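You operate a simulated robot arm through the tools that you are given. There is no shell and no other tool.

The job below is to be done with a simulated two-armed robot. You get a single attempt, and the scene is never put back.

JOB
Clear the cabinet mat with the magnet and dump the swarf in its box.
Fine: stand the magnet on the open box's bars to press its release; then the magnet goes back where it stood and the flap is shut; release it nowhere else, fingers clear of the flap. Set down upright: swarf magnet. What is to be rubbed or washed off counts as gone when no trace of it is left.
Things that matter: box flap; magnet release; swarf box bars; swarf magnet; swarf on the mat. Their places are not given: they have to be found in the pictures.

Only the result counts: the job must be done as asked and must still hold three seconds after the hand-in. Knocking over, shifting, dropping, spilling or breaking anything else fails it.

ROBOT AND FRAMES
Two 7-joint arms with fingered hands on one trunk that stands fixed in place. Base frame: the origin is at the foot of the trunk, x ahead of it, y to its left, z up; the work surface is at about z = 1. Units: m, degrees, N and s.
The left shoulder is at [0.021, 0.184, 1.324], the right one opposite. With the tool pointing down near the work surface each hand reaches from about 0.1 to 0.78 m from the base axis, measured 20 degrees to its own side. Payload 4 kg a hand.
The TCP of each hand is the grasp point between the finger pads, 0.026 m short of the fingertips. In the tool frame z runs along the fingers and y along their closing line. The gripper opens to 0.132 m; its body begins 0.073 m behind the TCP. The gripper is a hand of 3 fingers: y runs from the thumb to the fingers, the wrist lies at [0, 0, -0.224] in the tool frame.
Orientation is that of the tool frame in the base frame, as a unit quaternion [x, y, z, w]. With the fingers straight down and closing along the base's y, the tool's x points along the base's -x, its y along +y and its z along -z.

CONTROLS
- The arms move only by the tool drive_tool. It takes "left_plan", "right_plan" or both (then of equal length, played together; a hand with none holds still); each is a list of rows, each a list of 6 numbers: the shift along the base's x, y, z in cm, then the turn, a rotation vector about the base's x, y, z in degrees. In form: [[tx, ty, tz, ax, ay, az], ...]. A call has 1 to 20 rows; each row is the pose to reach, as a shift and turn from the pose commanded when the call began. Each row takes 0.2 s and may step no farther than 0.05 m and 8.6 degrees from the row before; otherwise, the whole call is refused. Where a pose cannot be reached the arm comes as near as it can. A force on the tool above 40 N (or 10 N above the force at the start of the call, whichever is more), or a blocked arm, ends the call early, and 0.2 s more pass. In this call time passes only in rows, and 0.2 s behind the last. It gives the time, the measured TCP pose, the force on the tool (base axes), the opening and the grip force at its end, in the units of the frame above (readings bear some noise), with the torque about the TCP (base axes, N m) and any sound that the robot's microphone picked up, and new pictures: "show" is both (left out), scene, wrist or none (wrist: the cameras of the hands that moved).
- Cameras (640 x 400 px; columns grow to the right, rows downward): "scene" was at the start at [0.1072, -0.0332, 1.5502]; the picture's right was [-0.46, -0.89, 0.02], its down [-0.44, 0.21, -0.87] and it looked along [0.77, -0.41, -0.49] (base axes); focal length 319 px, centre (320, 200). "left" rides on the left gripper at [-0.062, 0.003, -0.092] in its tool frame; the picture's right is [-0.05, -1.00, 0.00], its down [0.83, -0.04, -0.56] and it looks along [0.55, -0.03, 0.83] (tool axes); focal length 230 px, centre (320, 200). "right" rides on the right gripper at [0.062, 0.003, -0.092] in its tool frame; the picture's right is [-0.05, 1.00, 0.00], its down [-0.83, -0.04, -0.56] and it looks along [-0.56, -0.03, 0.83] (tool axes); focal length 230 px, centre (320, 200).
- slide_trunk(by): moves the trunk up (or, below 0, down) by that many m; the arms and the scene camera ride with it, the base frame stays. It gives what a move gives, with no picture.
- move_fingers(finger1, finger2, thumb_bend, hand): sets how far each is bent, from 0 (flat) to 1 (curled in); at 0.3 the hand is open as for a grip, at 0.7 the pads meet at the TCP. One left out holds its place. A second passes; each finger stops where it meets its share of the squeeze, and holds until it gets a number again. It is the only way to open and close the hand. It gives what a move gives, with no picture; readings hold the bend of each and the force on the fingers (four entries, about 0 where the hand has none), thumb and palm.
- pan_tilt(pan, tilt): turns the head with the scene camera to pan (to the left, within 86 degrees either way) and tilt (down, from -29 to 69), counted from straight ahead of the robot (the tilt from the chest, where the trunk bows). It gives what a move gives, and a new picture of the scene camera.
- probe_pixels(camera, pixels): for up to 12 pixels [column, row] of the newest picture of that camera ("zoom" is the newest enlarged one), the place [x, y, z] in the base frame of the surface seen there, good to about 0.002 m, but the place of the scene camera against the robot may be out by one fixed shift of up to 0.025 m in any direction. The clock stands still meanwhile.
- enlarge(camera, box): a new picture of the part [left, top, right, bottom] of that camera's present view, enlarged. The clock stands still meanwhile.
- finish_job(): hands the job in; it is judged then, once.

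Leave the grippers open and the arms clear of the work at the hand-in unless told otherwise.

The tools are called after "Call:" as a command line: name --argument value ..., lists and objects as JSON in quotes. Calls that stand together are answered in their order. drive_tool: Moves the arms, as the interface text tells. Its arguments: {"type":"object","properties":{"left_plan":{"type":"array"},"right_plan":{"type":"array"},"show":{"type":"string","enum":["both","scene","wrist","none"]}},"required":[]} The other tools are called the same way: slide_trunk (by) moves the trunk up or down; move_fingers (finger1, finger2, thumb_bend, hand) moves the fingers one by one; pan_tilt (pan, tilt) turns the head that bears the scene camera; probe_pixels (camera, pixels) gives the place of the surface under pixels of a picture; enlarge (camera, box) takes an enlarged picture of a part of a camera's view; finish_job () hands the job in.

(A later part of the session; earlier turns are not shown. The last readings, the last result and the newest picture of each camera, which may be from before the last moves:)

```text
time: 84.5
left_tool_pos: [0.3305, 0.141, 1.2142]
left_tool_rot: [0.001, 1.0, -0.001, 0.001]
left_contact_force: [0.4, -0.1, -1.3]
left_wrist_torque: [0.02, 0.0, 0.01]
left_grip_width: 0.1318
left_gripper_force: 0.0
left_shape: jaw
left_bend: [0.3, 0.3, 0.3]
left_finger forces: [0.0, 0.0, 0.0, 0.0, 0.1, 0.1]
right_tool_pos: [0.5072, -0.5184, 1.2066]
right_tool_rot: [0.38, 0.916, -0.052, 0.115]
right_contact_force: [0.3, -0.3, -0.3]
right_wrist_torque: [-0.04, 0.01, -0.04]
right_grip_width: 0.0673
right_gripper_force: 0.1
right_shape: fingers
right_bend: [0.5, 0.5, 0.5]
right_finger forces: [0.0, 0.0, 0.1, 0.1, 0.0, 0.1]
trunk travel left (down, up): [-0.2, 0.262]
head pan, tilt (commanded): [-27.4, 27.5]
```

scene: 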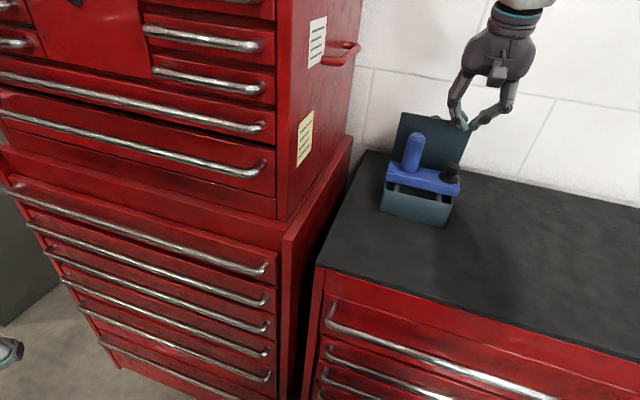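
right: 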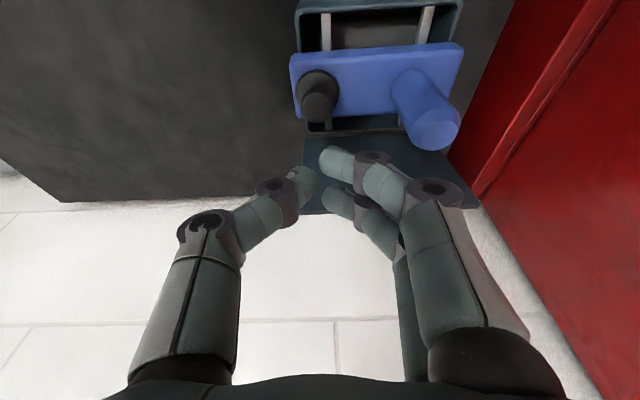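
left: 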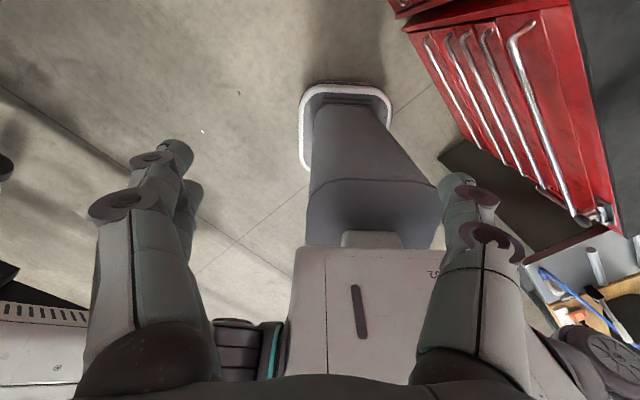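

The post is at u≈0.068, v≈0.727. I'll hover over it with half-open fingers.

Call:
drive_tool --right_plan '[[1.8, 1.8, 0.5, 0, 0, 0], [3.6, 3.55, 0.5, 0, 0, 0], [5.4, 5.32, 0.5, 0, 0, 0]]' --show "both"

Call:
enlarge --camera "right" --box '[180, 40, 460, 240]'

```text
time: 85.2
left_tool_pos: [0.3323, 0.141, 1.2141]
left_tool_rot: [0.0, 1.0, 0.0, 0.0]
left_contact_force: [0.4, -0.2, -0.2]
left_wrist_torque: [0.0, 0.0, 0.01]
left_grip_width: 0.1321
left_gripper_force: 0.1
left_shape: jaw
left_bend: [0.3, 0.3, 0.3]
left_finger forces: [0.0, 0.0, 0.1, 0.0, 0.0, 0.0]
right_tool_pos: [0.5614, -0.4659, 1.2118]
right_tool_rot: [0.38, 0.916, -0.052, 0.116]
right_contact_force: [-0.7, 0.2, -0.3]
right_wrist_torque: [-0.04, -0.01, 0.01]
right_grip_width: 0.0675
right_gripper_force: 0.1
right_shape: fingers
right_bend: [0.5, 0.5, 0.5]
right_finger forces: [0.1, 0.0, 0.0, 0.0, 0.1, 0.0]
trunk travel left (down, up): [-0.2, 0.262]
head pan, tilt (commanded): [-27.4, 27.5]
```

scene: 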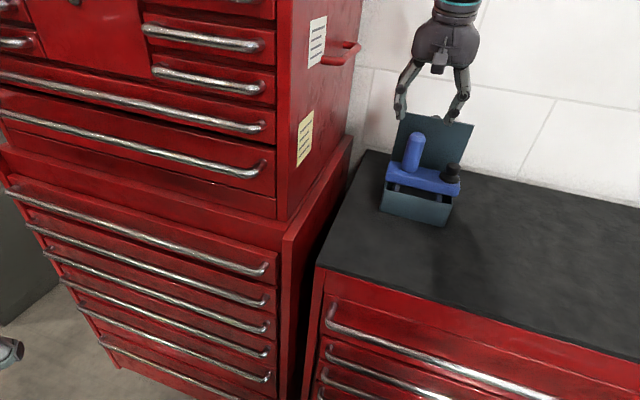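
right: 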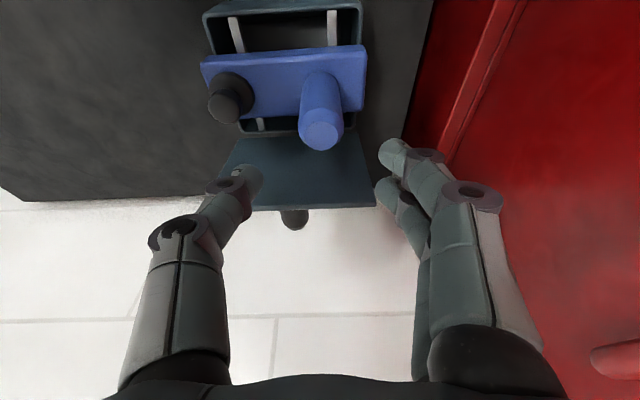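

```text
2.00 times, centred on (320, 140) of right
```

zoom: 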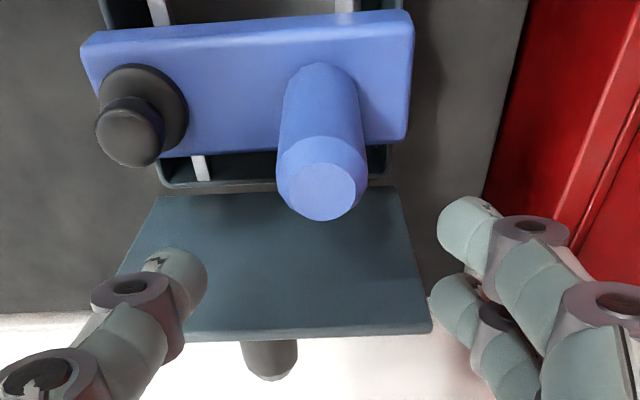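

Well centred. I'll nudge 4 mm toward the robot and lower around the post.

Call:
drive_tool --right_plan '[[-0.2, 0.35, -1.5, 0, 0, 0], [-0.2, 0.35, -3.5, 0, 0, 0], [-0.2, 0.35, -5.5, 0, 0, 0], [-0.2, 0.35, -7.5, 0, 0, 0], [-0.2, 0.35, -8.5, 0, 0, 0]]' --show "both"

Call:
enlarge --camera "right" --box '[140, 80, 460, 280]'

```text
time: 86.5
left_tool_pos: [0.3304, 0.1415, 1.2145]
left_tool_rot: [0.0, 1.0, 0.0, 0.0]
left_contact_force: [0.4, 0.3, 0.4]
left_wrist_torque: [-0.01, 0.0, -0.06]
left_grip_width: 0.132
left_gripper_force: 0.2
left_shape: jaw
left_bend: [0.3, 0.3, 0.3]
left_finger forces: [0.1, 0.0, 0.0, 0.0, 0.0, 0.0]
right_tool_pos: [0.5602, -0.4628, 1.1276]
right_tool_rot: [0.38, 0.916, -0.053, 0.115]
right_contact_force: [1.1, 0.5, -0.3]
right_wrist_torque: [-0.02, 0.01, 0.02]
right_grip_width: 0.0671
right_gripper_force: 0.0
right_shape: fingers
right_bend: [0.5, 0.5, 0.5]
right_finger forces: [0.0, 0.0, 0.0, 0.0, 0.0, 0.1]
trunk travel left (down, up): [-0.2, 0.262]
head pan, tilt (commanded): [-27.4, 27.5]
```

scene: 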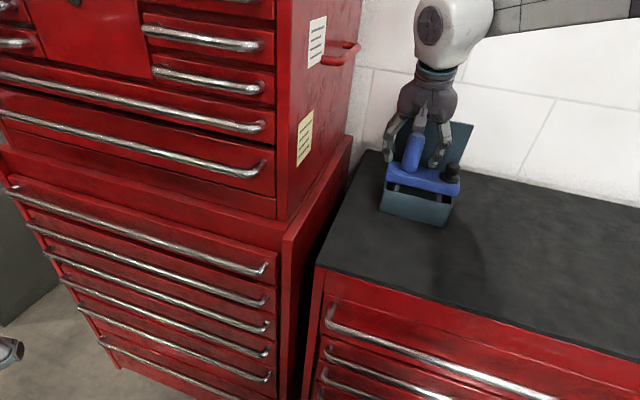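
right: 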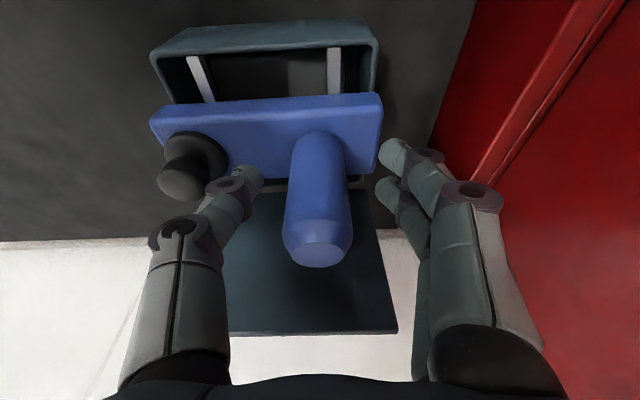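

```text
2.00 times, centred on (300, 180) of right
```

zoom: 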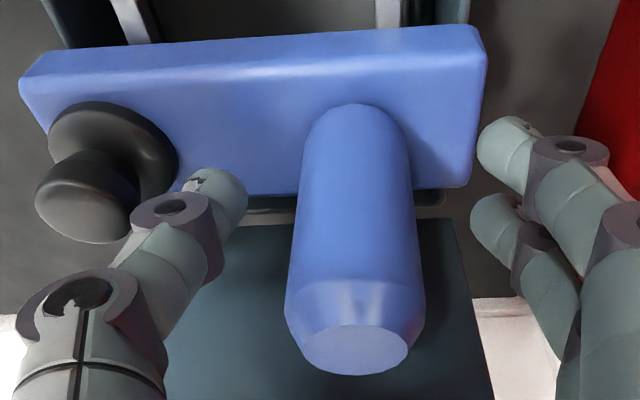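

Same geometry as the first pick. I'll nudge 1.4 mm toward the thumb side and close firmly.

Call:
drive_tool --right_plan '[[-0.1, -0.1, 0, 0, 0, 0]]' --show "none"

Call:
move_fingers --hand "right" --finger1 0.7 --finger2 0.7 --thumb_bend 0.7

Call:
move_fingers --hand "right" --finger1 0.8 --finger2 0.8 --thumb_bend 0.8

Call:
enlarge --camera "right" --box '[140, 80, 460, 280]'

```text
time: 86.8
left_tool_pos: [0.331, 0.1405, 1.2139]
left_tool_rot: [0.001, 1.0, 0.0, 0.0]
left_contact_force: [0.3, 0.8, 0.7]
left_wrist_torque: [-0.02, 0.03, 0.01]
left_grip_width: 0.132
left_gripper_force: 0.1
left_shape: jaw
left_bend: [0.3, 0.3, 0.3]
left_finger forces: [0.0, 0.0, 0.1, 0.0, 0.0, 0.1]
right_tool_pos: [0.5595, -0.4618, 1.1277]
right_tool_rot: [0.381, 0.916, -0.054, 0.115]
right_contact_force: [0.1, 0.4, -0.5]
right_wrist_torque: [-0.06, 0.0, 0.01]
right_grip_width: 0.0673
right_gripper_force: 0.0
right_shape: fingers
right_bend: [0.5, 0.5, 0.5]
right_finger forces: [0.0, 0.0, 0.0, 0.1, 0.0, 0.1]
trunk travel left (down, up): [-0.2, 0.262]
head pan, tilt (commanded): [-27.4, 27.5]
```

```text
time: 87.8
left_tool_pos: [0.3313, 0.1401, 1.2149]
left_tool_rot: [0.001, 1.0, 0.0, 0.0]
left_contact_force: [0.3, 0.9, -0.5]
left_wrist_torque: [0.03, 0.0, -0.01]
left_grip_width: 0.132
left_gripper_force: 0.0
left_shape: jaw
left_bend: [0.3, 0.3, 0.3]
left_finger forces: [0.0, 0.1, 0.0, 0.0, 0.0, 0.0]
right_tool_pos: [0.5587, -0.4629, 1.1262]
right_tool_rot: [0.38, 0.916, -0.053, 0.115]
right_contact_force: [-1.7, -1.5, 0.0]
right_wrist_torque: [0.02, 0.0, -0.06]
right_grip_width: 0.0263
right_gripper_force: 9.3
right_shape: fingers
right_bend: [0.64, 0.64, 0.65]
right_finger forces: [4.4, 4.9, 0.1, 0.0, 10.6, 0.0]
trunk travel left (down, up): [-0.2, 0.262]
head pan, tilt (commanded): [-27.4, 27.5]
```

```text
time: 88.8
left_tool_pos: [0.3316, 0.1409, 1.2141]
left_tool_rot: [0.0, 1.0, 0.0, 0.0]
left_contact_force: [-0.7, 0.4, 0.3]
left_wrist_torque: [0.0, -0.04, -0.01]
left_grip_width: 0.132
left_gripper_force: 0.0
left_shape: jaw
left_bend: [0.3, 0.3, 0.3]
left_finger forces: [0.1, 0.0, 0.2, 0.0, 0.1, 0.0]
right_tool_pos: [0.5585, -0.4612, 1.1264]
right_tool_rot: [0.38, 0.916, -0.052, 0.115]
right_contact_force: [0.3, -0.1, 0.5]
right_wrist_torque: [0.11, 0.0, -0.11]
right_grip_width: 0.0243
right_gripper_force: 23.0
right_shape: fingers
right_bend: [0.67, 0.66, 0.66]
right_finger forces: [11.2, 12.1, 0.1, 0.0, 22.2, 0.1]
trunk travel left (down, up): [-0.2, 0.262]
head pan, tilt (commanded): [-27.4, 27.5]
```

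```text
2.00 times, centred on (300, 180) of right
```

zoom: 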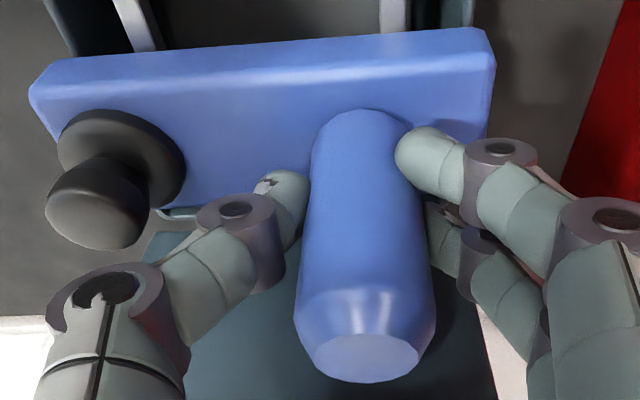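

Solid grip (22 N). I'll lift straight up, first 3 cm, and check the sag.

Call:
drive_tool --right_plan '[[0, 0, 0.7, 0, 0, 0], [0, 0, 1.4, -0.8, 0.8, 0], [0, 0, 2.2, -1.7, 1.7, 0], [0, 0, 3.2, -2.5, 2.5, 0]]' --show "both"

Call:
enlarge --camera "right" --box '[160, 80, 400, 230]'

Call:
probe_pixels --camera "zoom" --pixels '[[75, 118], [150, 120], [200, 115], [250, 110], [300, 115], [400, 105], [500, 105], [590, 95], [590, 120], [240, 200], [250, 180], [590, 150]]'

```text
time: 89.8
left_tool_pos: [0.3317, 0.1405, 1.2136]
left_tool_rot: [0.0, 1.0, 0.0, 0.001]
left_contact_force: [0.0, -0.2, -0.2]
left_wrist_torque: [-0.01, 0.02, 0.01]
left_grip_width: 0.1319
left_gripper_force: 0.0
left_shape: jaw
left_bend: [0.3, 0.3, 0.3]
left_finger forces: [0.1, 0.0, 0.1, 0.0, 0.0, 0.0]
right_tool_pos: [0.5593, -0.4646, 1.1571]
right_tool_rot: [0.376, 0.917, -0.081, 0.103]
right_contact_force: [-1.0, 0.0, -8.0]
right_wrist_torque: [0.18, -0.12, -0.01]
right_grip_width: 0.0244
right_gripper_force: 22.5
right_shape: fingers
right_bend: [0.68, 0.67, 0.66]
right_finger forces: [11.7, 12.1, 0.0, 0.0, 21.5, 0.0]
trunk travel left (down, up): [-0.2, 0.262]
head pan, tilt (commanded): [-27.4, 27.5]
```

scene: 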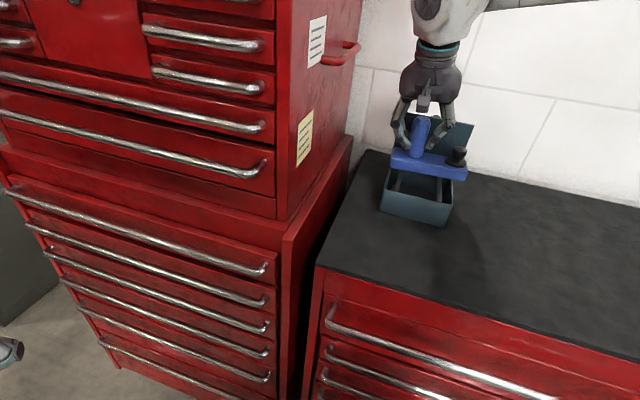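
right: 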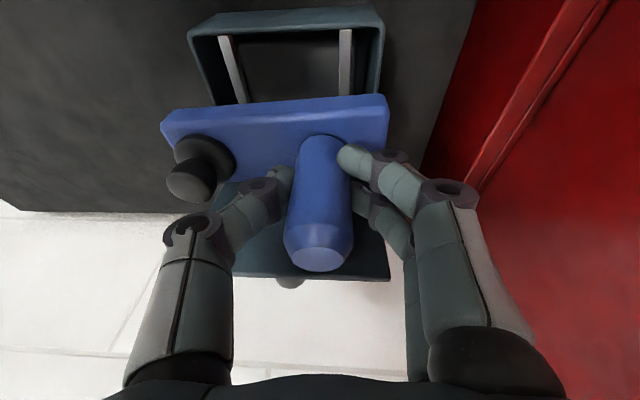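

```text
2.67 times, centred on (280, 155) of right
```

zoom: 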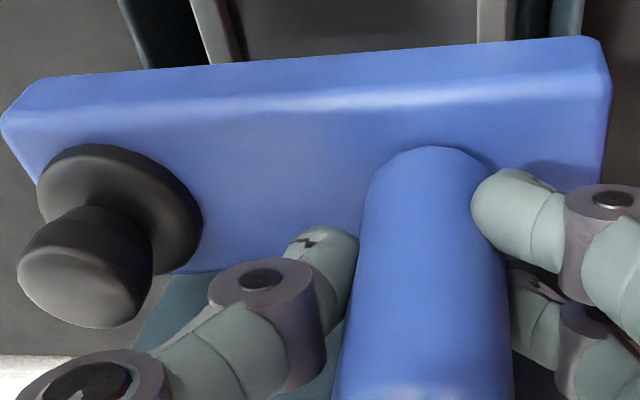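

```text
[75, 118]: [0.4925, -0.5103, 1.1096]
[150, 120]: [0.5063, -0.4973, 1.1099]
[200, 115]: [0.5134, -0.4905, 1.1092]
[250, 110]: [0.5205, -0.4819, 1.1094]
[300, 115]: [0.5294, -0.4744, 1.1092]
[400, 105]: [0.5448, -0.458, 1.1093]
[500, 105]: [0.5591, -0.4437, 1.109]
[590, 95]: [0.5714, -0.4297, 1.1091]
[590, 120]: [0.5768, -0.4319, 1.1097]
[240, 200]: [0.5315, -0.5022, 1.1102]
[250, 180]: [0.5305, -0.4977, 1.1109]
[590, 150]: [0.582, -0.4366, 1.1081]
```

The block hangs level and square (45.6°). I'll raise a little, move it sideways away from the box and flap first, then in toward the wall above its original spot.

Call:
drive_tool --right_plan '[[0, 0, 2.0, 0, 0, 0], [-2.5, -2.5, 2.0, 0, 0, 0], [-5.1, -5.1, 2.0, 0, 0, 0], [-7.7, -7.7, 2.0, 0, 0, 0], [-10.3, -10.3, 2.0, 0, 0, 0], [-12.8, -12.8, 2.0, 0, 0, 0], [-15.32, -15.32, 2.0, 0, 0, 0], [-13.0, -17.6, 1.0, 0, 0, 0], [-10.7, -19.9, 0, 0, 0, 0], [-8.4, -22.2, -2.0, 0, 0, 0], [-6.1, -24.54, -4.0, 0, 0, 0]]' --show "both"

Call:
enlarge --camera "right" --box '[150, 80, 390, 230]'

Call:
probe_pixels --camera "zoom" --pixels '[[100, 118], [180, 118], [250, 110], [400, 105], [500, 105], [615, 100], [615, 120], [260, 200], [270, 180], [615, 150], [100, 300], [120, 290]]'

```text
time: 92.2
left_tool_pos: [0.3337, 0.1382, 1.2144]
left_tool_rot: [-0.001, 1.0, 0.0, -0.001]
left_contact_force: [-0.2, 0.5, -0.7]
left_wrist_torque: [0.02, 0.03, -0.02]
left_grip_width: 0.132
left_gripper_force: 0.1
left_shape: jaw
left_bend: [0.3, 0.3, 0.3]
left_finger forces: [0.1, 0.1, 0.1, 0.1, 0.0, 0.1]
right_tool_pos: [0.4986, -0.7064, 1.1137]
right_tool_rot: [0.377, 0.917, -0.079, 0.102]
right_contact_force: [-0.3, -0.1, -8.0]
right_wrist_torque: [0.22, -0.09, 0.03]
right_grip_width: 0.0237
right_gripper_force: 23.3
right_shape: fingers
right_bend: [0.69, 0.67, 0.66]
right_finger forces: [11.7, 12.6, 0.0, 0.0, 21.7, 0.0]
trunk travel left (down, up): [-0.2, 0.262]
head pan, tilt (commanded): [-27.4, 27.5]
```

scene: 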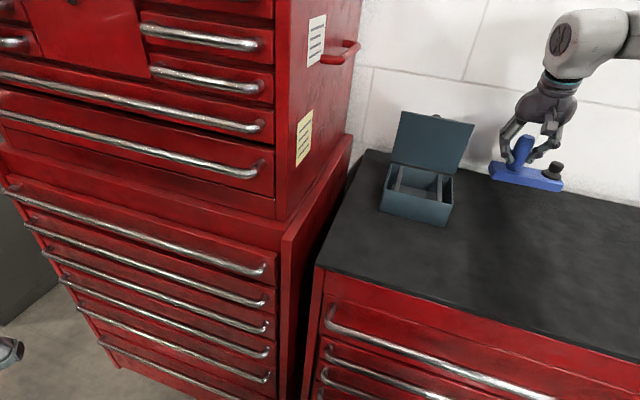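
right: 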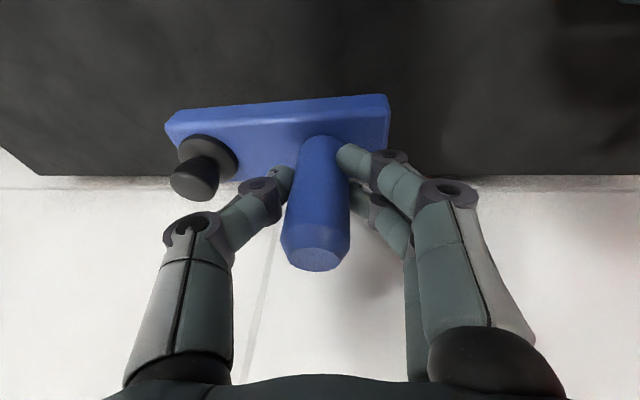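

```text
2.67 times, centred on (270, 155) of right
```

zoom: 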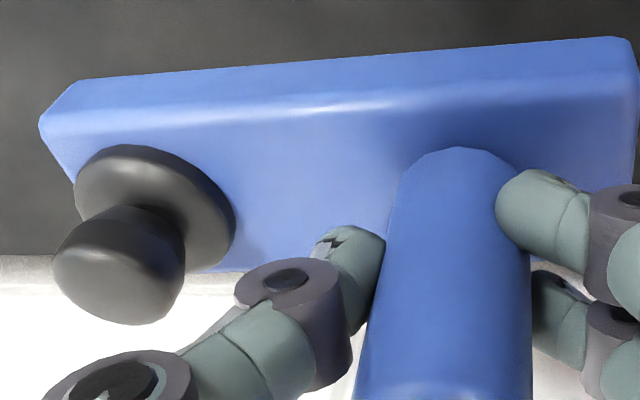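

```text
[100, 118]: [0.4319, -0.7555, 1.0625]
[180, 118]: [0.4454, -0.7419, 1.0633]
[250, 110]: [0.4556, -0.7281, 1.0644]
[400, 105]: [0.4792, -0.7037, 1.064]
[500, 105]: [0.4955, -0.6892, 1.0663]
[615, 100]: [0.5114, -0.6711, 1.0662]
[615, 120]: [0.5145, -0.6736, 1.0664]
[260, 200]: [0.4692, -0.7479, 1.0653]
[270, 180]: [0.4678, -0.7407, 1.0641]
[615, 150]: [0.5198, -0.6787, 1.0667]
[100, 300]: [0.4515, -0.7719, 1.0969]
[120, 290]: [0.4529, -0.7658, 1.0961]
```

Position and yaw match the original spot within about 2 mm. I'll lower 3.6 cm, then feel for the mat.

Call:
drive_tool --right_plan '[[0, 0, -1.2, -0.3, 0.3, 0], [0, 0, -2.2, -0.6, 0.6, 0], [0, 0, -3.0, -0.9, 0.9, 0], [0, 0, -3.6, -1.1, 1.1, 0]]' --show "both"

Call:
enlarge --camera "scene" --box '[450, 110, 610, 240]'

```text
time: 93.2
left_tool_pos: [0.3324, 0.1412, 1.2145]
left_tool_rot: [0.0, 1.0, 0.001, 0.001]
left_contact_force: [0.0, 0.4, -1.0]
left_wrist_torque: [-0.01, 0.01, 0.0]
left_grip_width: 0.1319
left_gripper_force: 0.0
left_shape: jaw
left_bend: [0.3, 0.3, 0.3]
left_finger forces: [0.1, 0.0, 0.1, 0.0, 0.0, 0.1]
right_tool_pos: [0.4982, -0.7074, 1.0794]
right_tool_rot: [0.374, 0.918, -0.092, 0.098]
right_contact_force: [0.4, 0.0, -7.6]
right_wrist_torque: [0.22, -0.15, 0.0]
right_grip_width: 0.0243
right_gripper_force: 22.7
right_shape: fingers
right_bend: [0.69, 0.67, 0.66]
right_finger forces: [11.6, 12.7, 0.1, 0.0, 21.6, 0.0]
trunk travel left (down, up): [-0.2, 0.262]
head pan, tilt (commanded): [-27.4, 27.5]
```

scene: 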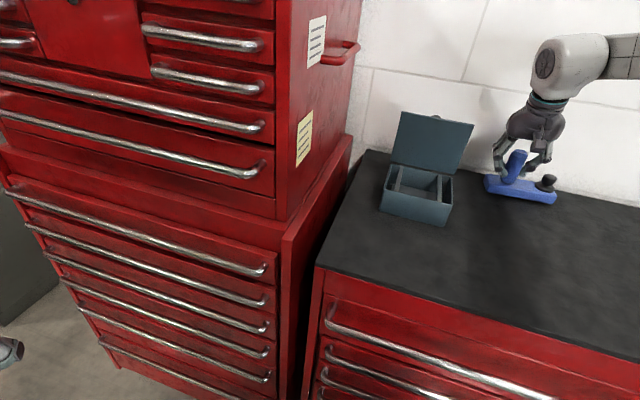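
right: 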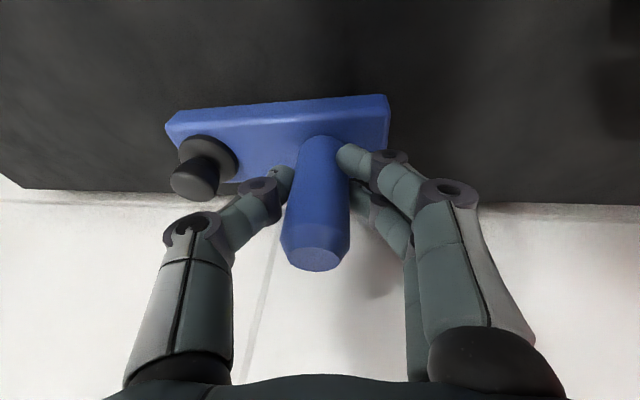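

```text
3.08 times, centred on (530, 175) of scene
```

zoom: 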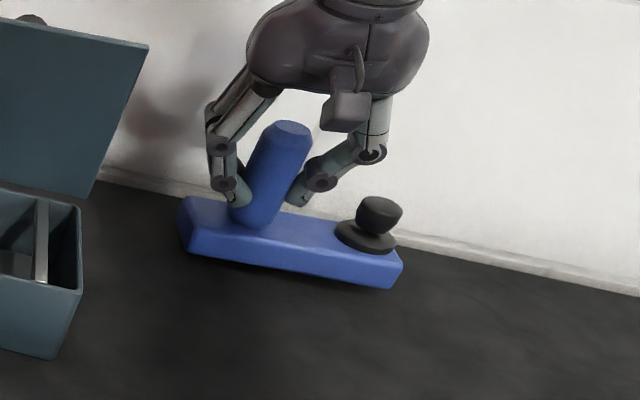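

About half a centimetre to go, level. I'll lower in small steps until the mat takes the weight.

Call:
drive_tool --right_plan '[[0, 0, -0.2, 0, 0, 0], [0, 0, -0.4, 0, 0, 0], [0, 0, -0.5, 0, 0, 0]]' --show "none"

```text
time: 94.0
left_tool_pos: [0.331, 0.1404, 1.2143]
left_tool_rot: [0.0, 1.0, 0.0, 0.0]
left_contact_force: [0.1, -0.9, 0.4]
left_wrist_torque: [0.02, 0.0, 0.01]
left_grip_width: 0.1317
left_gripper_force: 0.1
left_shape: jaw
left_bend: [0.3, 0.3, 0.3]
left_finger forces: [0.1, 0.0, 0.0, 0.0, 0.0, 0.0]
right_tool_pos: [0.4991, -0.708, 1.0764]
right_tool_rot: [0.374, 0.918, -0.092, 0.098]
right_contact_force: [-0.6, -0.4, -8.2]
right_wrist_torque: [0.2, -0.11, -0.01]
right_grip_width: 0.0238
right_gripper_force: 22.7
right_shape: fingers
right_bend: [0.69, 0.67, 0.66]
right_finger forces: [11.7, 12.7, 0.1, 0.1, 21.7, 0.0]
trunk travel left (down, up): [-0.2, 0.262]
head pan, tilt (commanded): [-27.4, 27.5]
```

Call:
drive_tool --right_plan '[[0, 0, -0.15, 0, 0, 0], [0, 0, -0.3, 0, 0, 0]]' --show "none"

```text
time: 94.7
left_tool_pos: [0.3312, 0.1398, 1.2152]
left_tool_rot: [0.0, 1.0, -0.001, 0.0]
left_contact_force: [-1.0, 0.8, 0.4]
left_wrist_torque: [0.02, 0.02, -0.01]
left_grip_width: 0.1321
left_gripper_force: 0.0
left_shape: jaw
left_bend: [0.3, 0.3, 0.3]
left_finger forces: [0.0, 0.0, 0.0, 0.0, 0.0, 0.1]
right_tool_pos: [0.4991, -0.7088, 1.0721]
right_tool_rot: [0.375, 0.917, -0.092, 0.098]
right_contact_force: [0.2, -0.4, -8.0]
right_wrist_torque: [0.23, -0.13, -0.02]
right_grip_width: 0.024
right_gripper_force: 23.1
right_shape: fingers
right_bend: [0.69, 0.67, 0.66]
right_finger forces: [11.7, 12.7, 0.0, 0.1, 21.6, 0.0]
trunk travel left (down, up): [-0.2, 0.262]
head pan, tilt (commanded): [-27.4, 27.5]
```

Call:
drive_tool --right_plan '[[0, 0, -0.1, 0, 0, 0], [0, 0, -0.2, 0, 0, 0]]' --show "none"

```text
time: 95.2
left_tool_pos: [0.3303, 0.1412, 1.2143]
left_tool_rot: [-0.001, 1.0, 0.0, 0.0]
left_contact_force: [-0.3, 0.4, 1.0]
left_wrist_torque: [-0.01, -0.04, -0.01]
left_grip_width: 0.132
left_gripper_force: 0.0
left_shape: jaw
left_bend: [0.3, 0.3, 0.3]
left_finger forces: [0.1, 0.0, 0.0, 0.1, 0.1, 0.1]
right_tool_pos: [0.4985, -0.7085, 1.0704]
right_tool_rot: [0.374, 0.918, -0.092, 0.099]
right_contact_force: [-0.9, 0.1, -6.0]
right_wrist_torque: [0.21, -0.12, -0.01]
right_grip_width: 0.0242
right_gripper_force: 23.1
right_shape: fingers
right_bend: [0.69, 0.67, 0.66]
right_finger forces: [11.9, 12.5, 0.0, 0.1, 22.3, 0.0]
trunk travel left (down, up): [-0.2, 0.262]
head pan, tilt (commanded): [-27.4, 27.5]
```

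First contact perhaps (−6 N). A little lower.

Call:
drive_tool --right_plan '[[0, 0, -0.08, 0, 0, 0], [0, 0, -0.15, 0, 0, 0]]' --show "wrist"

Call:
enlarge --camera "right" --box '[150, 80, 390, 230]'

Call:
probe_pixels --camera "zoom" --pixels '[[50, 135], [60, 120], [180, 130], [250, 110], [400, 105], [625, 80], [620, 100], [620, 120], [260, 200], [270, 180], [615, 150], [120, 290]]'

```text
time: 95.8
left_tool_pos: [0.3317, 0.141, 1.2141]
left_tool_rot: [0.0, 1.0, 0.0, 0.0]
left_contact_force: [0.8, 0.2, 0.3]
left_wrist_torque: [-0.01, 0.02, -0.01]
left_grip_width: 0.1321
left_gripper_force: 0.0
left_shape: jaw
left_bend: [0.3, 0.3, 0.3]
left_finger forces: [0.0, 0.0, 0.0, 0.0, 0.0, 0.0]
right_tool_pos: [0.4973, -0.7087, 1.0698]
right_tool_rot: [0.374, 0.917, -0.094, 0.099]
right_contact_force: [-0.4, -2.1, -2.0]
right_wrist_torque: [0.16, -0.13, -0.01]
right_grip_width: 0.0238
right_gripper_force: 24.0
right_shape: fingers
right_bend: [0.7, 0.68, 0.66]
right_finger forces: [11.6, 12.7, 0.0, 0.0, 22.8, 0.0]
trunk travel left (down, up): [-0.2, 0.262]
head pan, tilt (commanded): [-27.4, 27.5]
```

right: 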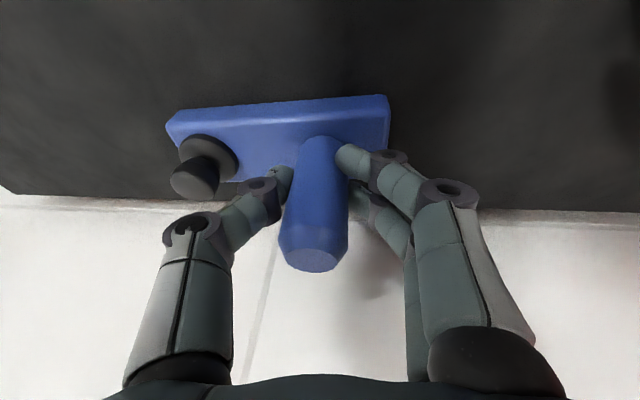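

```text
2.67 times, centred on (270, 155) of right
```

zoom: 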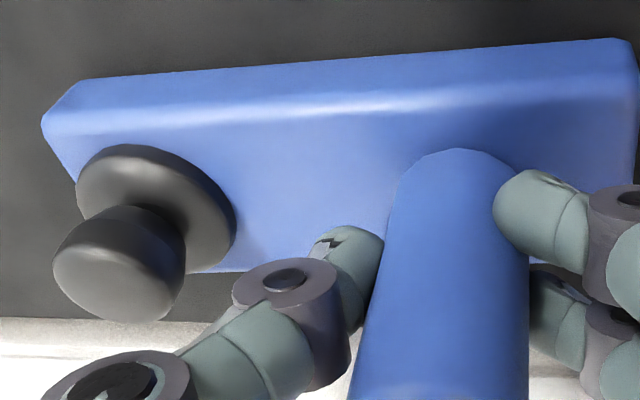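

```text
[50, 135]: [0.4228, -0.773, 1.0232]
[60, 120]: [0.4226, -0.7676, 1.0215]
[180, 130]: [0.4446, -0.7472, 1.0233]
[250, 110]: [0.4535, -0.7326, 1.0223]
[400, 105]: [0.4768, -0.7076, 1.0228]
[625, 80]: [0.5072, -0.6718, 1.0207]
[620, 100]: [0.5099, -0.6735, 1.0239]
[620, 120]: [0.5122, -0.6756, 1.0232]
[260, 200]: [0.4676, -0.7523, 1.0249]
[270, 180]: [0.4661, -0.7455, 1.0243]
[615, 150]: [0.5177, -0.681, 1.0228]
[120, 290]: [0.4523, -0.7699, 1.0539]
```

The magnet rests flat on the mat within 2–4 mm of its original place and about 1° of its original yaw. I'll let go with the small opening.

Call:
move_fingers --hand "right" --finger1 0.57 --finger2 0.57 --thumb_bend 0.57

Call:
enlarge --camera "right" --box '[140, 80, 460, 280]'

```text
time: 96.8
left_tool_pos: [0.3303, 0.1405, 1.2139]
left_tool_rot: [0.0, 1.0, -0.001, 0.0]
left_contact_force: [0.5, 0.0, 0.0]
left_wrist_torque: [-0.02, -0.02, 0.06]
left_grip_width: 0.1321
left_gripper_force: 0.1
left_shape: jaw
left_bend: [0.3, 0.3, 0.3]
left_finger forces: [0.0, 0.0, 0.0, 0.0, 0.1, 0.0]
right_tool_pos: [0.4977, -0.7077, 1.0691]
right_tool_rot: [0.374, 0.918, -0.093, 0.099]
right_contact_force: [-0.7, 0.8, 0.2]
right_wrist_torque: [0.02, 0.01, 0.01]
right_grip_width: 0.0472
right_gripper_force: 0.0
right_shape: fingers
right_bend: [0.56, 0.56, 0.56]
right_finger forces: [0.1, 0.0, 0.0, 0.0, 0.1, 0.1]
trunk travel left (down, up): [-0.2, 0.262]
head pan, tilt (commanded): [-27.4, 27.5]
```

```text
2.00 times, centred on (300, 180) of right
```

zoom: 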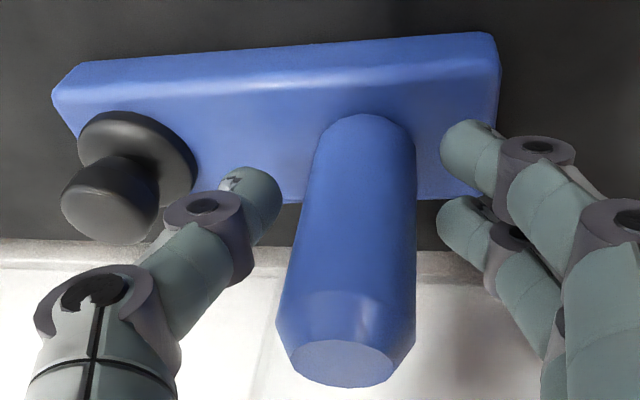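

The post is free on both sides and the knob is untouched. I'll rise straight up 10 cm.

Call:
drive_tool --right_plan '[[0, 0, 1.5, 0, 0, 0], [0, 0, 3.5, 0, 0, 0], [0, 0, 6.0, 0, 0, 0], [0, 0, 8.5, 0, 0, 0], [0, 0, 11, 0, 0, 0]]' --show "both"

Call:
enlarge --camera "scene" --box '[450, 110, 610, 240]'

Call:
enlarge --camera "right" --box '[180, 30, 400, 170]'

```text
time: 98.0
left_tool_pos: [0.3298, 0.1422, 1.2144]
left_tool_rot: [0.0, 1.0, 0.0, -0.001]
left_contact_force: [-0.7, 0.0, -0.7]
left_wrist_torque: [0.0, -0.01, -0.03]
left_grip_width: 0.1319
left_gripper_force: 0.1
left_shape: jaw
left_bend: [0.3, 0.3, 0.3]
left_finger forces: [0.0, 0.1, 0.0, 0.0, 0.0, 0.0]
right_tool_pos: [0.4985, -0.7065, 1.1812]
right_tool_rot: [0.373, 0.918, -0.092, 0.098]
right_contact_force: [0.5, 0.0, -1.0]
right_wrist_torque: [0.04, 0.02, -0.01]
right_grip_width: 0.0471
right_gripper_force: 0.1
right_shape: fingers
right_bend: [0.56, 0.56, 0.56]
right_finger forces: [0.0, 0.1, 0.1, 0.1, 0.1, 0.1]
trunk travel left (down, up): [-0.2, 0.262]
head pan, tilt (commanded): [-27.4, 27.5]
```

scene: 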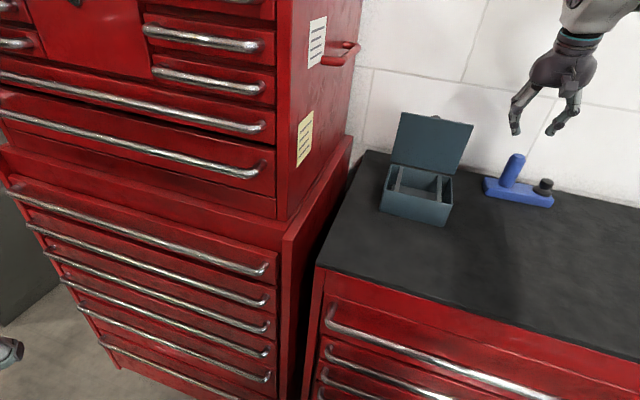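
right: 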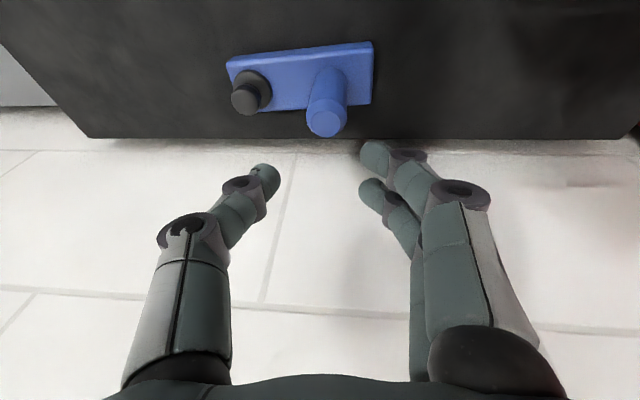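

```text
3.08 times, centred on (530, 175) of scene
```

zoom: 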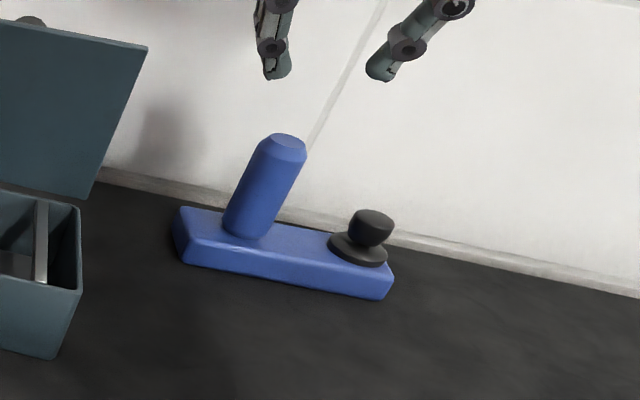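

```text
2.86 times, centred on (290, 100) of right
```

zoom: 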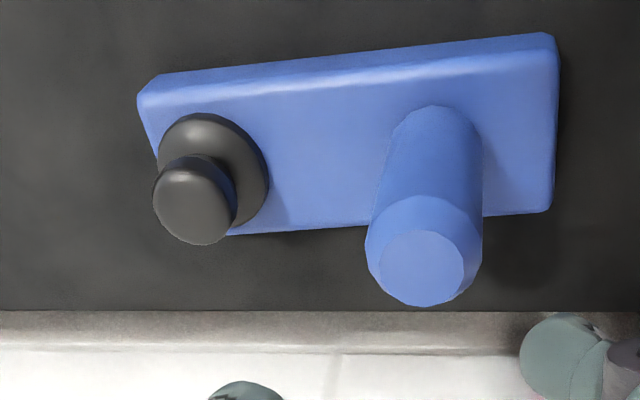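

The magnet stands upright in its original place. Next is shutting the flap: I'll close the fingers, straighten the hand, and move high over to the wall side of the flap's knob.

Call:
move_fingers --hand "right" --finger1 0.7 --finger2 0.7 --thumb_bend 0.7

Call:
drive_tool --right_plan '[[0, 0, 3.5, 0.9, -0.9, 0], [0, 0, 7.0, 1.8, -1.8, 0], [2.2, 2.2, 7.0, 2.7, -2.7, 0], [4.4, 4.4, 7.0, 3.6, -3.6, 0], [6.6, 6.6, 7.0, 3.6, -3.6, 0], [8.8, 8.8, 7.0, 3.6, -3.6, 0], [11.0, 11.0, 7.0, 3.6, -3.6, 0], [13.1, 13.1, 7.0, 3.6, -3.6, 0]]' --show "both"

```text
time: 99.0
left_tool_pos: [0.3313, 0.1413, 1.2148]
left_tool_rot: [0.0, 1.0, 0.0, 0.0]
left_contact_force: [0.1, 0.5, 0.2]
left_wrist_torque: [0.0, -0.04, 0.03]
left_grip_width: 0.1318
left_gripper_force: 0.0
left_shape: jaw
left_bend: [0.3, 0.3, 0.3]
left_finger forces: [0.0, 0.0, 0.0, 0.1, 0.0, 0.0]
right_tool_pos: [0.4981, -0.7075, 1.1801]
right_tool_rot: [0.374, 0.918, -0.093, 0.099]
right_contact_force: [1.2, 0.5, 0.2]
right_wrist_torque: [0.0, -0.02, -0.01]
right_grip_width: 0.006
right_gripper_force: 0.0
right_shape: fingers
right_bend: [0.7, 0.7, 0.7]
right_finger forces: [0.0, 0.0, 0.0, 0.0, 0.1, 0.0]
trunk travel left (down, up): [-0.2, 0.262]
head pan, tilt (commanded): [-27.4, 27.5]
```

```text
time: 100.8
left_tool_pos: [0.3324, 0.1412, 1.2131]
left_tool_rot: [-0.001, 1.0, 0.0, -0.001]
left_contact_force: [0.6, 0.1, -0.4]
left_wrist_torque: [-0.01, -0.03, -0.01]
left_grip_width: 0.1321
left_gripper_force: 0.0
left_shape: jaw
left_bend: [0.3, 0.3, 0.3]
left_finger forces: [0.1, 0.1, 0.1, 0.1, 0.0, 0.0]
right_tool_pos: [0.6321, -0.5759, 1.2514]
right_tool_rot: [0.38, 0.916, -0.052, 0.114]
right_contact_force: [0.1, -0.9, 0.2]
right_wrist_torque: [-0.02, -0.01, 0.0]
right_grip_width: 0.006
right_gripper_force: 0.1
right_shape: fingers
right_bend: [0.7, 0.7, 0.7]
right_finger forces: [0.0, 0.0, 0.1, 0.0, 0.1, 0.0]
trunk travel left (down, up): [-0.2, 0.262]
head pan, tilt (commanded): [-27.4, 27.5]
```

scene: 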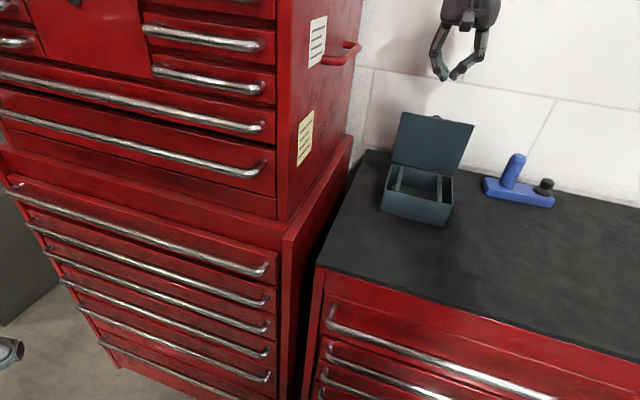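
right: 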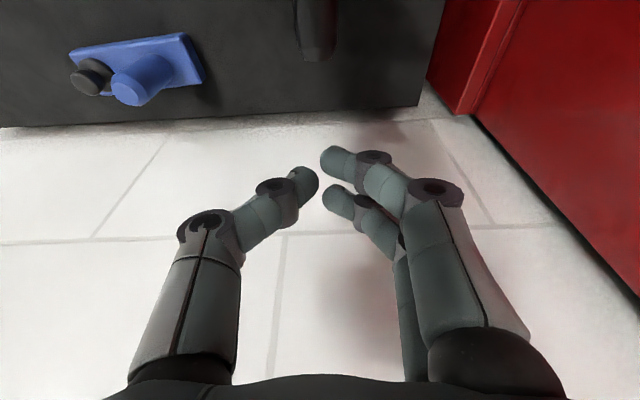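

I'm behind the flap now; the knob end shows at (317,50). I'll probe it and the flap edge.

Call:
probe_pixels --camera "right" --pixels '[[317, 55], [317, 40], [308, 45], [327, 45], [317, 20], [317, 5], [250, 2], [380, 2], [317, 160], [140, 80]]'

Call:
enlarge --camera "right" --box '[220, 0, 420, 125]'

```text
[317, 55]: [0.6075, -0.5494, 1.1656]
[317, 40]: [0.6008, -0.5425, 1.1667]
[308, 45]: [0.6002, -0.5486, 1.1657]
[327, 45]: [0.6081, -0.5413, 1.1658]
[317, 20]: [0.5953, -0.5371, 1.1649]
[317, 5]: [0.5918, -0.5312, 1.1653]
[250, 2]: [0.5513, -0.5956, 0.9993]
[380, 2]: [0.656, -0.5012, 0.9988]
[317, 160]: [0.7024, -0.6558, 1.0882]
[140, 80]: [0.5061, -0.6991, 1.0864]
```

```text
3.20 times, centred on (320, 62) of right
```

zoom: 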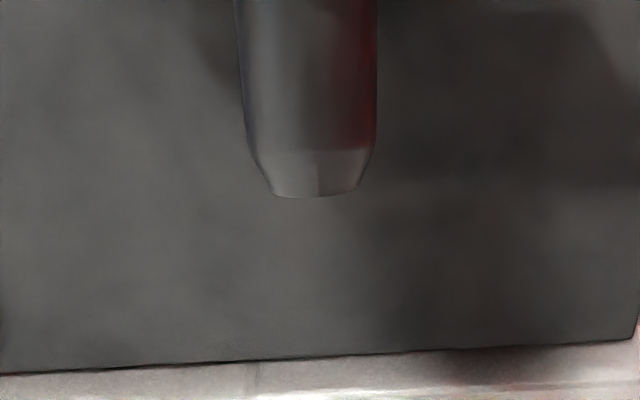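

The knob's end is at v≈0.82, axis z≈1.154, as predicted. I'll lower the fingertips behind it (about 2 cm clearance), between flap and wall.

Call:
drive_tool --right_plan '[[-0.2, -0.2, -2.5, 0, 0, 0], [-0.2, -0.2, -5.0, 0, 0, 0], [-0.2, -0.2, -7.6, 0, 0, 0]]' --show "both"

Call:
enlarge --camera "right" --box '[220, 60, 460, 210]'

```text
time: 101.7
left_tool_pos: [0.3309, 0.1406, 1.2142]
left_tool_rot: [-0.001, 1.0, 0.0, 0.0]
left_contact_force: [-0.5, 0.2, -0.4]
left_wrist_torque: [0.0, 0.02, 0.02]
left_grip_width: 0.1321
left_gripper_force: 0.1
left_shape: jaw
left_bend: [0.3, 0.3, 0.3]
left_finger forces: [0.0, 0.0, 0.0, 0.0, 0.1, 0.0]
right_tool_pos: [0.6273, -0.578, 1.1733]
right_tool_rot: [0.38, 0.916, -0.052, 0.114]
right_contact_force: [-0.2, 0.7, -0.4]
right_wrist_torque: [0.0, 0.02, -0.02]
right_grip_width: 0.006
right_gripper_force: 0.1
right_shape: fingers
right_bend: [0.7, 0.7, 0.7]
right_finger forces: [0.0, 0.0, 0.0, 0.0, 0.0, 0.0]
trunk travel left (down, up): [-0.2, 0.262]
head pan, tilt (commanded): [-27.4, 27.5]
```

scene: 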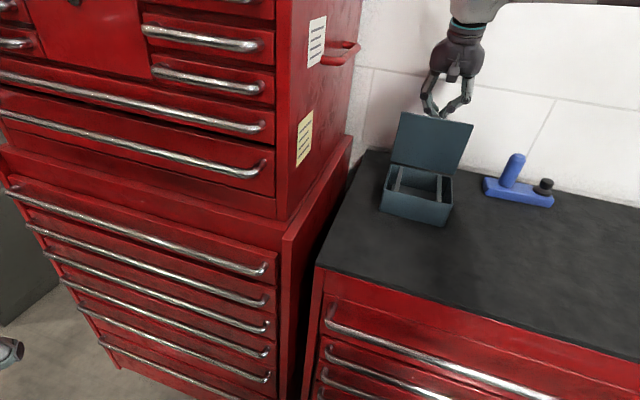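
right: 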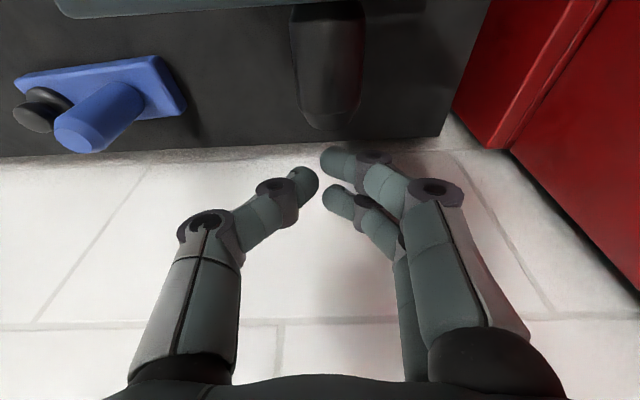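

```text
2.67 times, centred on (340, 135) of right
```

zoom: 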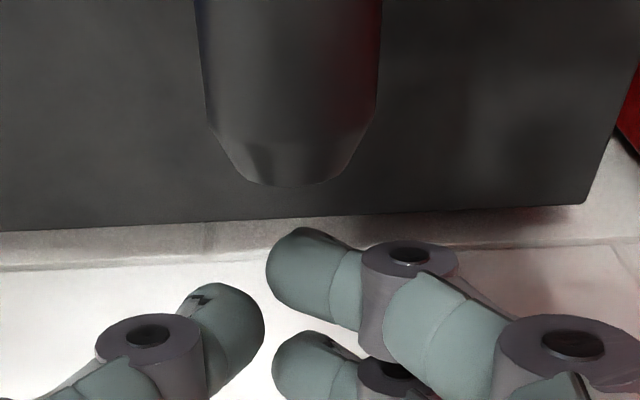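

Finger 1 lines up with the knob's end. I'll push it toward the robot along its arc, down to about 65° first.

Call:
drive_tool --right_plan '[[-0.85, 0.85, 0, 0, 0, 0], [-1.34, 1.34, 0.07, 0, 0, 0], [-1.94, 1.94, 0.4, 0, 0, 0], [-2.57, 2.57, 0.67, 0, 0, 0], [-3.19, 3.19, 0.86, 0, 0, 0], [-3.83, 3.83, 0.98, 0, 0, 0]]' --show "both"

Call:
enlarge --camera "scene" --box '[360, 60, 520, 240]'

```text
time: 103.0
left_tool_pos: [0.3312, 0.1415, 1.213]
left_tool_rot: [0.001, 1.0, 0.0, 0.0]
left_contact_force: [0.7, 0.7, 0.9]
left_wrist_torque: [0.01, 0.0, 0.01]
left_grip_width: 0.1318
left_gripper_force: 0.0
left_shape: jaw
left_bend: [0.3, 0.3, 0.3]
left_finger forces: [0.1, 0.0, 0.0, 0.0, 0.1, 0.1]
right_tool_pos: [0.5878, -0.5408, 1.1839]
right_tool_rot: [0.38, 0.916, -0.052, 0.117]
right_contact_force: [-0.4, -0.7, -0.3]
right_wrist_torque: [-0.02, 0.01, -0.02]
right_grip_width: 0.0061
right_gripper_force: 0.1
right_shape: fingers
right_bend: [0.7, 0.7, 0.7]
right_finger forces: [0.2, 0.1, 0.0, 0.1, 0.0, 0.0]
trunk travel left (down, up): [-0.2, 0.262]
head pan, tilt (commanded): [-27.4, 27.5]
```

scene: 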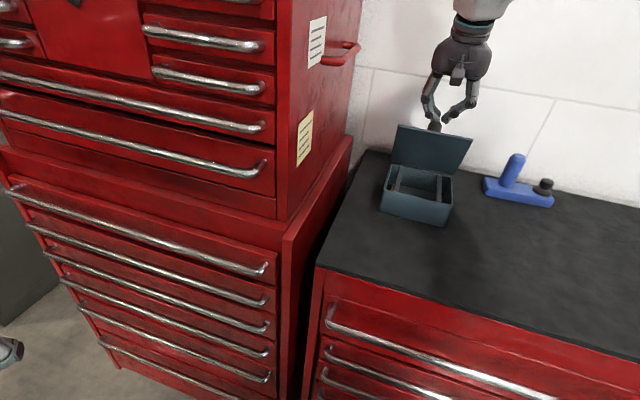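
right: 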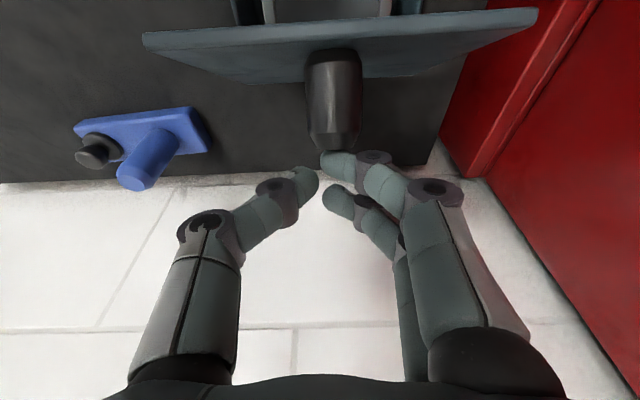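

```text
2.22 times, centred on (440, 150) of scene
```

zoom: 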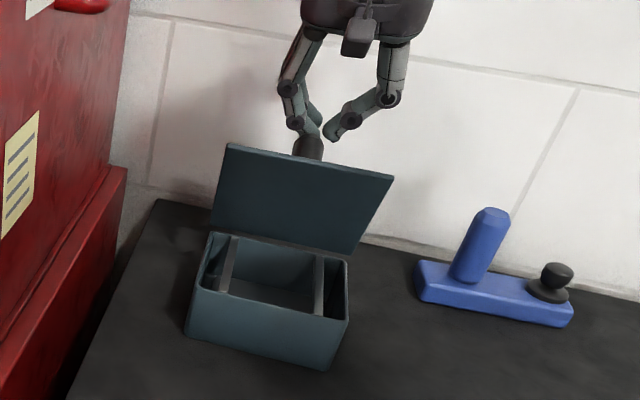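

The flap follows easily (about 66° now). I'll continue along the arc to 30°.

Call:
drive_tool --right_plan '[[-0.64, 0.64, 0.03, 0, 0, 0], [-1.29, 1.29, -0.03, 0, 0, 0], [-1.93, 1.93, -0.15, 0, 0, 0], [-2.55, 2.55, -0.36, 0, 0, 0], [-3.17, 3.17, -0.64, 0, 0, 0], [-3.76, 3.76, -0.99, 0, 0, 0], [-4.33, 4.33, -1.42, 0, 0, 0]]' --show "both"

Call:
enlarge --camera "scene" --box '[360, 60, 520, 240]'

```text
time: 104.7
left_tool_pos: [0.331, 0.1415, 1.2132]
left_tool_rot: [0.0, 1.0, 0.0, 0.0]
left_contact_force: [0.8, 0.0, -0.6]
left_wrist_torque: [-0.01, -0.01, 0.02]
left_grip_width: 0.1321
left_gripper_force: 0.0
left_shape: jaw
left_bend: [0.3, 0.3, 0.3]
left_finger forces: [0.1, 0.1, 0.0, 0.0, 0.1, 0.1]
right_tool_pos: [0.5436, -0.4988, 1.1695]
right_tool_rot: [0.38, 0.916, -0.052, 0.116]
right_contact_force: [0.4, 0.7, 0.8]
right_wrist_torque: [0.02, 0.0, -0.04]
right_grip_width: 0.0059
right_gripper_force: 0.0
right_shape: fingers
right_bend: [0.7, 0.7, 0.7]
right_finger forces: [0.1, 0.0, 0.0, 0.0, 0.0, 0.0]
trunk travel left (down, up): [-0.2, 0.262]
head pan, tilt (commanded): [-27.4, 27.5]
```

scene: 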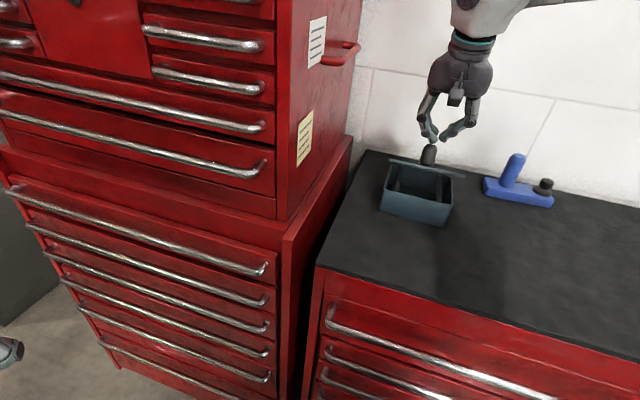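
right: 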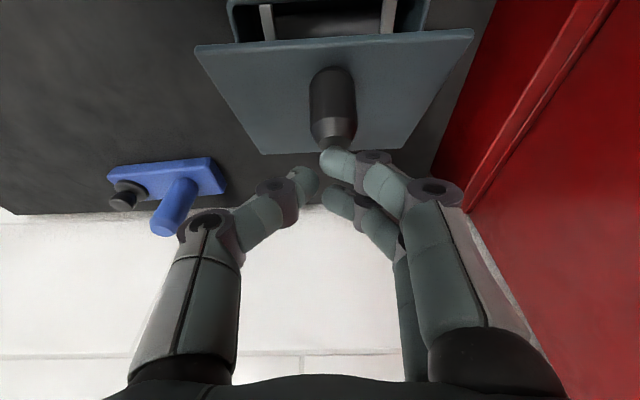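

```text
2.22 times, centred on (440, 150) of scene
```

zoom: 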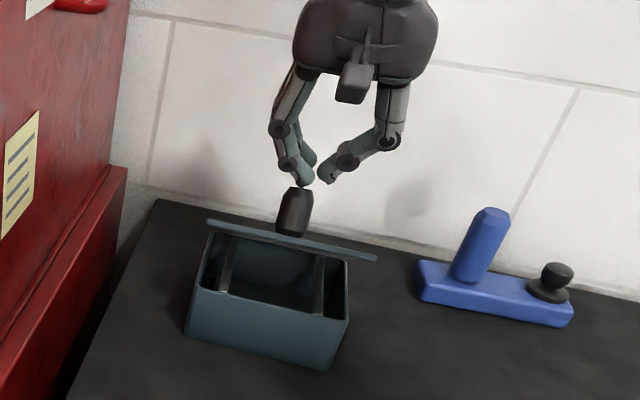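

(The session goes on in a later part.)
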